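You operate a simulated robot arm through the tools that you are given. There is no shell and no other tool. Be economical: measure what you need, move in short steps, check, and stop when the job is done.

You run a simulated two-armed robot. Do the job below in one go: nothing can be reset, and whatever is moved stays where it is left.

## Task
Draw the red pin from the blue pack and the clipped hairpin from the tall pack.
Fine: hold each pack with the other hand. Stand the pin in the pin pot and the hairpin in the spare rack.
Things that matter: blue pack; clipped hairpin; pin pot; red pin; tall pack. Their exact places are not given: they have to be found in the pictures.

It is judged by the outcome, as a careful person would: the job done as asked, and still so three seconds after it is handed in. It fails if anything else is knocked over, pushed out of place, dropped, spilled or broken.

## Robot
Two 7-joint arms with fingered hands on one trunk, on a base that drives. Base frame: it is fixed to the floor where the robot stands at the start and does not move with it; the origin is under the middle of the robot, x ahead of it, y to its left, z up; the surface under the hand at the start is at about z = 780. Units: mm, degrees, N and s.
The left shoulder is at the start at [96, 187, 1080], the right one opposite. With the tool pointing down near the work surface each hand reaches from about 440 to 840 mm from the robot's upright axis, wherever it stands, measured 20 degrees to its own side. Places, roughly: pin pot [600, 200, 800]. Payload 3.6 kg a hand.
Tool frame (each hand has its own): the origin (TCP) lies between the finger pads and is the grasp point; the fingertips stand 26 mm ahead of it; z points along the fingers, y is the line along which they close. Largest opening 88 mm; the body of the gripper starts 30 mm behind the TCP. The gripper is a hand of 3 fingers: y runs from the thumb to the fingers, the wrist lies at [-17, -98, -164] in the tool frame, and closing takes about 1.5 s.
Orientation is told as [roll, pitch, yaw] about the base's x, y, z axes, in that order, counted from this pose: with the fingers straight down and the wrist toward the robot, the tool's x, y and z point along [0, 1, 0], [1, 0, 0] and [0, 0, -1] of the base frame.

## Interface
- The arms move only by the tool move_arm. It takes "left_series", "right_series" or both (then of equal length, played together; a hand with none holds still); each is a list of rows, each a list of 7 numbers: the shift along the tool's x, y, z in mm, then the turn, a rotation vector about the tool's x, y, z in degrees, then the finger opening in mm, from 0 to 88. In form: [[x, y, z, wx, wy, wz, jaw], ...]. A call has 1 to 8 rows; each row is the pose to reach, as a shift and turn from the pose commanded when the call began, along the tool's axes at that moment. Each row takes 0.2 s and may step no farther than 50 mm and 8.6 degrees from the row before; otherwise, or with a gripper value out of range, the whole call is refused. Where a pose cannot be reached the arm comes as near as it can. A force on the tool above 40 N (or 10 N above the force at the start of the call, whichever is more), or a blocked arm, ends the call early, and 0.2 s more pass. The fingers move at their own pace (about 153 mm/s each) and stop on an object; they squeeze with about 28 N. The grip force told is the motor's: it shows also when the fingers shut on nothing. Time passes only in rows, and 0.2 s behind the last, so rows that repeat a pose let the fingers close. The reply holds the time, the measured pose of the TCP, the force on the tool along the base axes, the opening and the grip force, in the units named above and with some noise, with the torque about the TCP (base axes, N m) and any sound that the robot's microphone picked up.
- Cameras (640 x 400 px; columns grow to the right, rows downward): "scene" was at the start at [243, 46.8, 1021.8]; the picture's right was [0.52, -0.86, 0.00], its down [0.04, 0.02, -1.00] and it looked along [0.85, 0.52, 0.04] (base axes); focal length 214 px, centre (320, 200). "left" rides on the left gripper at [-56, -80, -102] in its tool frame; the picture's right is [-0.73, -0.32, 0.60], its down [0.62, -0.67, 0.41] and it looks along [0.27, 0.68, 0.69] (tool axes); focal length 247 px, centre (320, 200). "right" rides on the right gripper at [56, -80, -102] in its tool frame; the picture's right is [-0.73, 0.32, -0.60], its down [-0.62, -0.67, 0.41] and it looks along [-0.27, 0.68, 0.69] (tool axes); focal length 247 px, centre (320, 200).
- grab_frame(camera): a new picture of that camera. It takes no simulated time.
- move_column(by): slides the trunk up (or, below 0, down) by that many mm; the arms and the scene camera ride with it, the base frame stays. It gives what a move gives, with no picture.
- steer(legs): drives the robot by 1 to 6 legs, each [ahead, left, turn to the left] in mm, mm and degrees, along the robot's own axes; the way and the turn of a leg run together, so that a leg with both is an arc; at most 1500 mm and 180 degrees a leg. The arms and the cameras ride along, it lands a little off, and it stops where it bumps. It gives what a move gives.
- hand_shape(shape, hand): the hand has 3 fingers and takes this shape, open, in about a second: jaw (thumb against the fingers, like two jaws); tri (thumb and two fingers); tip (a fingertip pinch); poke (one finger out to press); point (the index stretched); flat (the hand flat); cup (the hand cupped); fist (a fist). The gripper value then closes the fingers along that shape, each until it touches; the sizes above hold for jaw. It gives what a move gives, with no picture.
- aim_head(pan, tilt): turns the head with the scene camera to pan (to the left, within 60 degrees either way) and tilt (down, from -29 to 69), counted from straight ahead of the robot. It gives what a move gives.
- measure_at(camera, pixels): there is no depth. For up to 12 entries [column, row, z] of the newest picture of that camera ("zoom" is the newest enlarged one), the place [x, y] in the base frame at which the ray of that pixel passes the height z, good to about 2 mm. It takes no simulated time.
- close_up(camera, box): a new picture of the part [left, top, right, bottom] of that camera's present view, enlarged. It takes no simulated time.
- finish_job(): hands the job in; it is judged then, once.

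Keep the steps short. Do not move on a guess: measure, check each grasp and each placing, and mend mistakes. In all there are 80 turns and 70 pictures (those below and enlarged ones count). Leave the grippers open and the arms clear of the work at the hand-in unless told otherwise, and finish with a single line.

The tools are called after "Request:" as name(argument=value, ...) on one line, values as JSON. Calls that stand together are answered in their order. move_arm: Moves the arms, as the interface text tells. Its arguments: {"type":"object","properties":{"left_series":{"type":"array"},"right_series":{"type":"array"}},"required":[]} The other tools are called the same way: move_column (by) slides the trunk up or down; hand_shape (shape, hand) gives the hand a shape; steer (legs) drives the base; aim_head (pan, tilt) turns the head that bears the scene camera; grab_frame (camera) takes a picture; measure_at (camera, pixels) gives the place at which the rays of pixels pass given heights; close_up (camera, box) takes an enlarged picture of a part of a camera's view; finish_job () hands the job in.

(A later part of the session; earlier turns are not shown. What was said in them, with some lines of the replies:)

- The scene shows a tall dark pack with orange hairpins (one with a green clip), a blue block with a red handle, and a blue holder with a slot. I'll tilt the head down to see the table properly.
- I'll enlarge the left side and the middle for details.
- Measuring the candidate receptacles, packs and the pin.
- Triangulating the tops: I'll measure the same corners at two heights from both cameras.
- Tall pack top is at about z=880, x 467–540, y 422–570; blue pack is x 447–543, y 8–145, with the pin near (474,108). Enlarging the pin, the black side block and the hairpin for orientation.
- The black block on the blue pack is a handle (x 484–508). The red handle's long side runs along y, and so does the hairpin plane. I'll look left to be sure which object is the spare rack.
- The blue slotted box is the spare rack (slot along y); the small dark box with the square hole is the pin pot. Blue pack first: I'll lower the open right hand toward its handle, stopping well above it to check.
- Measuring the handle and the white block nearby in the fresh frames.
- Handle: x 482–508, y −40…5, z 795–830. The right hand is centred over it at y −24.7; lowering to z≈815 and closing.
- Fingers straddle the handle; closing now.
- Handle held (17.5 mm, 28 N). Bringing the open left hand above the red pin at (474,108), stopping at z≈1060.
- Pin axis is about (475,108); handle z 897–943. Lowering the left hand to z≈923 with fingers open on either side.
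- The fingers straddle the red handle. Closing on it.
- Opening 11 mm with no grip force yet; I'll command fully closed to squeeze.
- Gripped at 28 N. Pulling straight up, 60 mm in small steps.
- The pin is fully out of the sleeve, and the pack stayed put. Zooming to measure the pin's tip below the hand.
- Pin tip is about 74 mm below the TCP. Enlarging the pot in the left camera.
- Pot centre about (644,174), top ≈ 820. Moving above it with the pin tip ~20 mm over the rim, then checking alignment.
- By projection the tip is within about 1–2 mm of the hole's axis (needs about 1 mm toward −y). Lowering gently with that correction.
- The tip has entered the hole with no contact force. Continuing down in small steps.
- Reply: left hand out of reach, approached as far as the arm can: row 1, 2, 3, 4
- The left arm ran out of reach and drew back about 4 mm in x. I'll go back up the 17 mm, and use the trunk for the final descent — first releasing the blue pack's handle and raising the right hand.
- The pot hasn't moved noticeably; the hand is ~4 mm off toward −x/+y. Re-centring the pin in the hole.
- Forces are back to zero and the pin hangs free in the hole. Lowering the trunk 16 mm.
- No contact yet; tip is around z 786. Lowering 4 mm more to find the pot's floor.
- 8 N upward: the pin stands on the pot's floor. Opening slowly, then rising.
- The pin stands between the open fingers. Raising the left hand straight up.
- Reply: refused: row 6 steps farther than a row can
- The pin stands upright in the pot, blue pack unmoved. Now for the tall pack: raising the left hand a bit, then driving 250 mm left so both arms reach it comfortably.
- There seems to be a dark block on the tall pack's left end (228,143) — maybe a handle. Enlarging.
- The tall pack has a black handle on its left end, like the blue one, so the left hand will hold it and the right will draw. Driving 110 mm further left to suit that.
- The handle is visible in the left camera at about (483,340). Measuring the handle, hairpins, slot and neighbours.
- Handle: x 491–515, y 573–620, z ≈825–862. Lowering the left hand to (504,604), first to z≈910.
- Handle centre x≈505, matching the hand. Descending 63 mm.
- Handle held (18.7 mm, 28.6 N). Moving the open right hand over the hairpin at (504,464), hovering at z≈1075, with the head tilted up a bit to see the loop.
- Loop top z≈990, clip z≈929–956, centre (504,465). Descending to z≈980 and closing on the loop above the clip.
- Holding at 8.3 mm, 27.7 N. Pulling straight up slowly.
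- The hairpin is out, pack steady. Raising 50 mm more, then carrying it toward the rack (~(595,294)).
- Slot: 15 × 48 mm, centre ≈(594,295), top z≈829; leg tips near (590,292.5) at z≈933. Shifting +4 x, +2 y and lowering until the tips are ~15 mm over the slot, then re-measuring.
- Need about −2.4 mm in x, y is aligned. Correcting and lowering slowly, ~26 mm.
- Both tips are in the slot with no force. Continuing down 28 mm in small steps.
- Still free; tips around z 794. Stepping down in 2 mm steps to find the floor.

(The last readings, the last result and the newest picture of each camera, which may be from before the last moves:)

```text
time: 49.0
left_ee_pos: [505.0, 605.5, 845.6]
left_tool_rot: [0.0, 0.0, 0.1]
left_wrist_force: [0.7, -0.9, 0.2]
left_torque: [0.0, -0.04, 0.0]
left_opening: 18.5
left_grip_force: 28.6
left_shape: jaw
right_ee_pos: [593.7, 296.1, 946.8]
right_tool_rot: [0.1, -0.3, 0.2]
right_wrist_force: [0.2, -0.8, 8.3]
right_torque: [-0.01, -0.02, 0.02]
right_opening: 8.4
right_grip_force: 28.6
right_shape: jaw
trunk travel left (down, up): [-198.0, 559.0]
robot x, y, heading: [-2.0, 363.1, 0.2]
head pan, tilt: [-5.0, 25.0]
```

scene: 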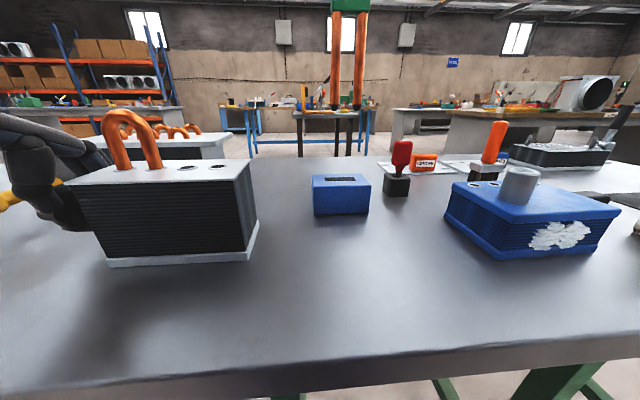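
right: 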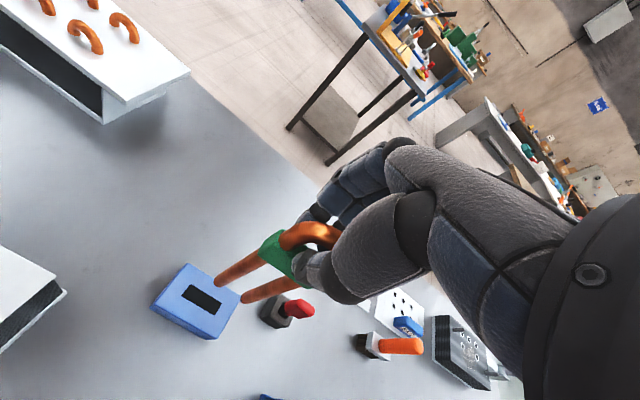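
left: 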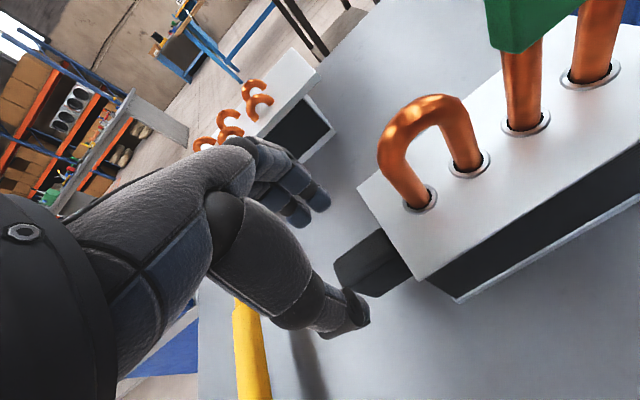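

8 N upward: the hairpin stands on the rack's floor. Checking the picture, then opening the right hand gradually.

Request:
move_arm(right_series=[[0, 0, -1, 0, 0, 0, 5], [0, 0, -1, 0, 0, 0, 14], [0, 0, -1, 0, 0, 0, 22], [0, 0, -1, 0, 0, 0, 35], [0, 0, -1, 0, 0, 0, 60], [0, 0, -1, 0, 0, 0, 60]])

Request:
aim_head(pan=-5, tilt=20)

Request:
grab_frame(camera="scene")

```text
time: 50.4
left_ee_pos: [504.7, 605.1, 845.5]
left_tool_rot: [-0.1, 0.0, 0.1]
left_wrist_force: [-0.3, 0.2, 0.6]
left_torque: [-0.02, 0.0, 0.01]
left_opening: 18.5
left_grip_force: 28.1
left_shape: jaw
right_ee_pos: [594.8, 296.7, 945.6]
right_tool_rot: [0.0, 0.0, 0.1]
right_wrist_force: [-0.1, -1.0, 0.3]
right_torque: [0.0, -0.02, 0.0]
right_opening: 60.0
right_grip_force: 0.0
right_shape: jaw
trunk travel left (down, up): [-198.0, 559.0]
robot x, y, heading: [-4.2, 365.4, -0.1]
head pan, tilt: [-5.0, 25.0]
```

```text
time: 51.1
left_ee_pos: [505.4, 605.7, 845.8]
left_tool_rot: [0.0, 0.0, 0.2]
left_wrist_force: [0.8, -0.8, 0.8]
left_torque: [-0.03, -0.07, -0.03]
left_opening: 18.7
left_grip_force: 27.5
left_shape: jaw
right_ee_pos: [594.3, 297.3, 946.3]
right_tool_rot: [-0.1, 0.0, 0.1]
right_wrist_force: [0.4, -0.7, -0.8]
right_torque: [0.0, 0.01, 0.02]
right_opening: 59.8
right_grip_force: 0.1
right_shape: jaw
trunk travel left (down, up): [-198.0, 559.0]
robot x, y, heading: [-1.5, 366.5, 0.1]
head pan, tilt: [-5.0, 20.0]
```

```text
5 pictures are left
```

scene: 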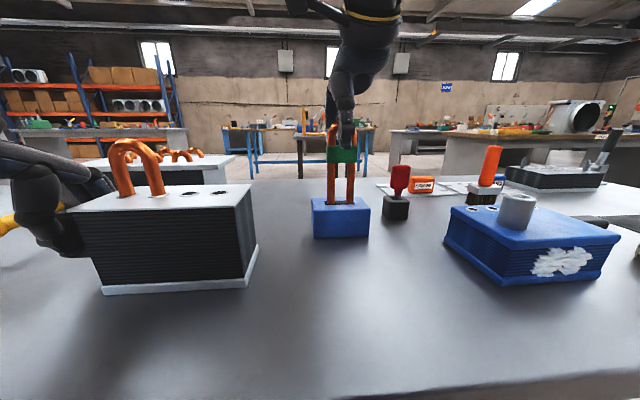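

The hairpin stands in the rack between open fingers. Raising the right hand straight up while the left releases the handle and rises afterwards.

Request:
move_arm(right_series=[[0, 0, -15, 0, 0, 0, 60], [0, 0, -35, 0, 0, 0, 60], [0, 0, -60, 0, 0, 0, 60], [0, 0, -90, 0, 0, 0, 60], [0, 0, -125, 0, 0, 0, 60], [0, 0, -160, 0, 0, 0, 88], [0, 0, -160, 0, 0, 0, 88], [0, 0, -160, 0, 0, 0, 88]], left_series=[[0, 0, 0, 0, 0, 0, 18], [0, 0, 0, 0, 0, 0, 30], [0, 0, 0, 0, 0, 0, 45], [0, 0, 0, 0, 0, 0, 60], [0, 0, 0, 0, 0, 0, 60], [0, 0, -15, 0, 0, 0, 60], [0, 0, -40, 0, 0, 0, 60], [0, 0, -70, 0, 0, 0, 60]])

Request:
move_arm(left_series=[[0, 0, -40, 0, 0, 0, 60], [0, 0, -80, 0, 0, 0, 60], [0, 0, -120, 0, 0, 0, 60], [0, 0, -160, 0, 0, 0, 88], [0, 0, -200, 0, 0, 0, 88], [0, -30, -220, 0, 0, 0, 88]], right_series=[[0, -15, -20, 0, 0, 0, 88], [0, -40, -30, 0, 0, 0, 88], [0, -65, -30, 0, 0, 0, 88], [0, -90, -30, 0, 0, 0, 88], [-20, -100, -30, 0, 0, 0, 88], [-20, -100, -30, 0, 0, 0, 88]])

Request:
grab_frame(camera="scene")

```text
time: 52.9
left_ee_pos: [504.4, 604.8, 915.3]
left_tool_rot: [0.0, 0.0, 0.0]
left_wrist_force: [0.3, 0.2, 0.8]
left_torque: [0.02, -0.01, 0.0]
left_opening: 59.6
left_grip_force: 0.0
left_shape: jaw
right_ee_pos: [591.0, 293.6, 1106.5]
right_tool_rot: [0.0, -0.1, 0.1]
right_wrist_force: [0.4, 0.2, 0.6]
right_torque: [-0.01, 0.01, -0.02]
right_opening: 87.8
right_grip_force: 0.1
right_shape: jaw
trunk travel left (down, up): [-198.0, 559.0]
robot x, y, heading: [-1.8, 362.7, 0.2]
head pan, tilt: [-5.0, 20.0]
```

```text
time: 54.3
left_ee_pos: [469.8, 604.4, 1133.7]
left_tool_rot: [0.0, 0.0, 0.0]
left_wrist_force: [0.7, -0.5, 0.8]
left_torque: [-0.03, -0.01, 0.02]
left_opening: 87.5
left_grip_force: 0.0
left_shape: jaw
right_ee_pos: [491.2, 275.8, 1136.0]
right_tool_rot: [0.0, 0.0, 0.1]
right_wrist_force: [0.6, 0.4, -0.2]
right_torque: [0.01, -0.02, -0.01]
right_opening: 87.9
right_grip_force: 0.1
right_shape: jaw
trunk travel left (down, up): [-198.0, 559.0]
robot x, y, heading: [-3.3, 361.3, 0.1]
head pan, tilt: [-5.0, 20.0]
```

```text
4 pictures are left
```

scene: 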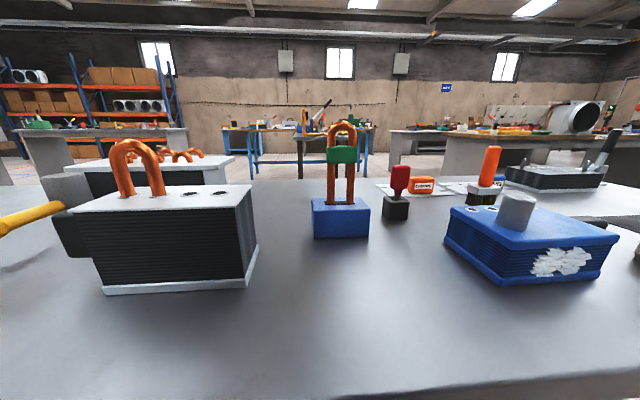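

The hairpin stands in the rack with its clip on, and the pin stands in the pot. Both packs are in place, and the hands are open and clear, so I'm handing in.

Request:
finish_job()

```text
The job is handed in.
```

The red pin is standing in the pin pot and the clipped hairpin is standing in the spare rack; each pack was held by its handle with the other hand while I drew, and the last picture showed nothing knocked over.
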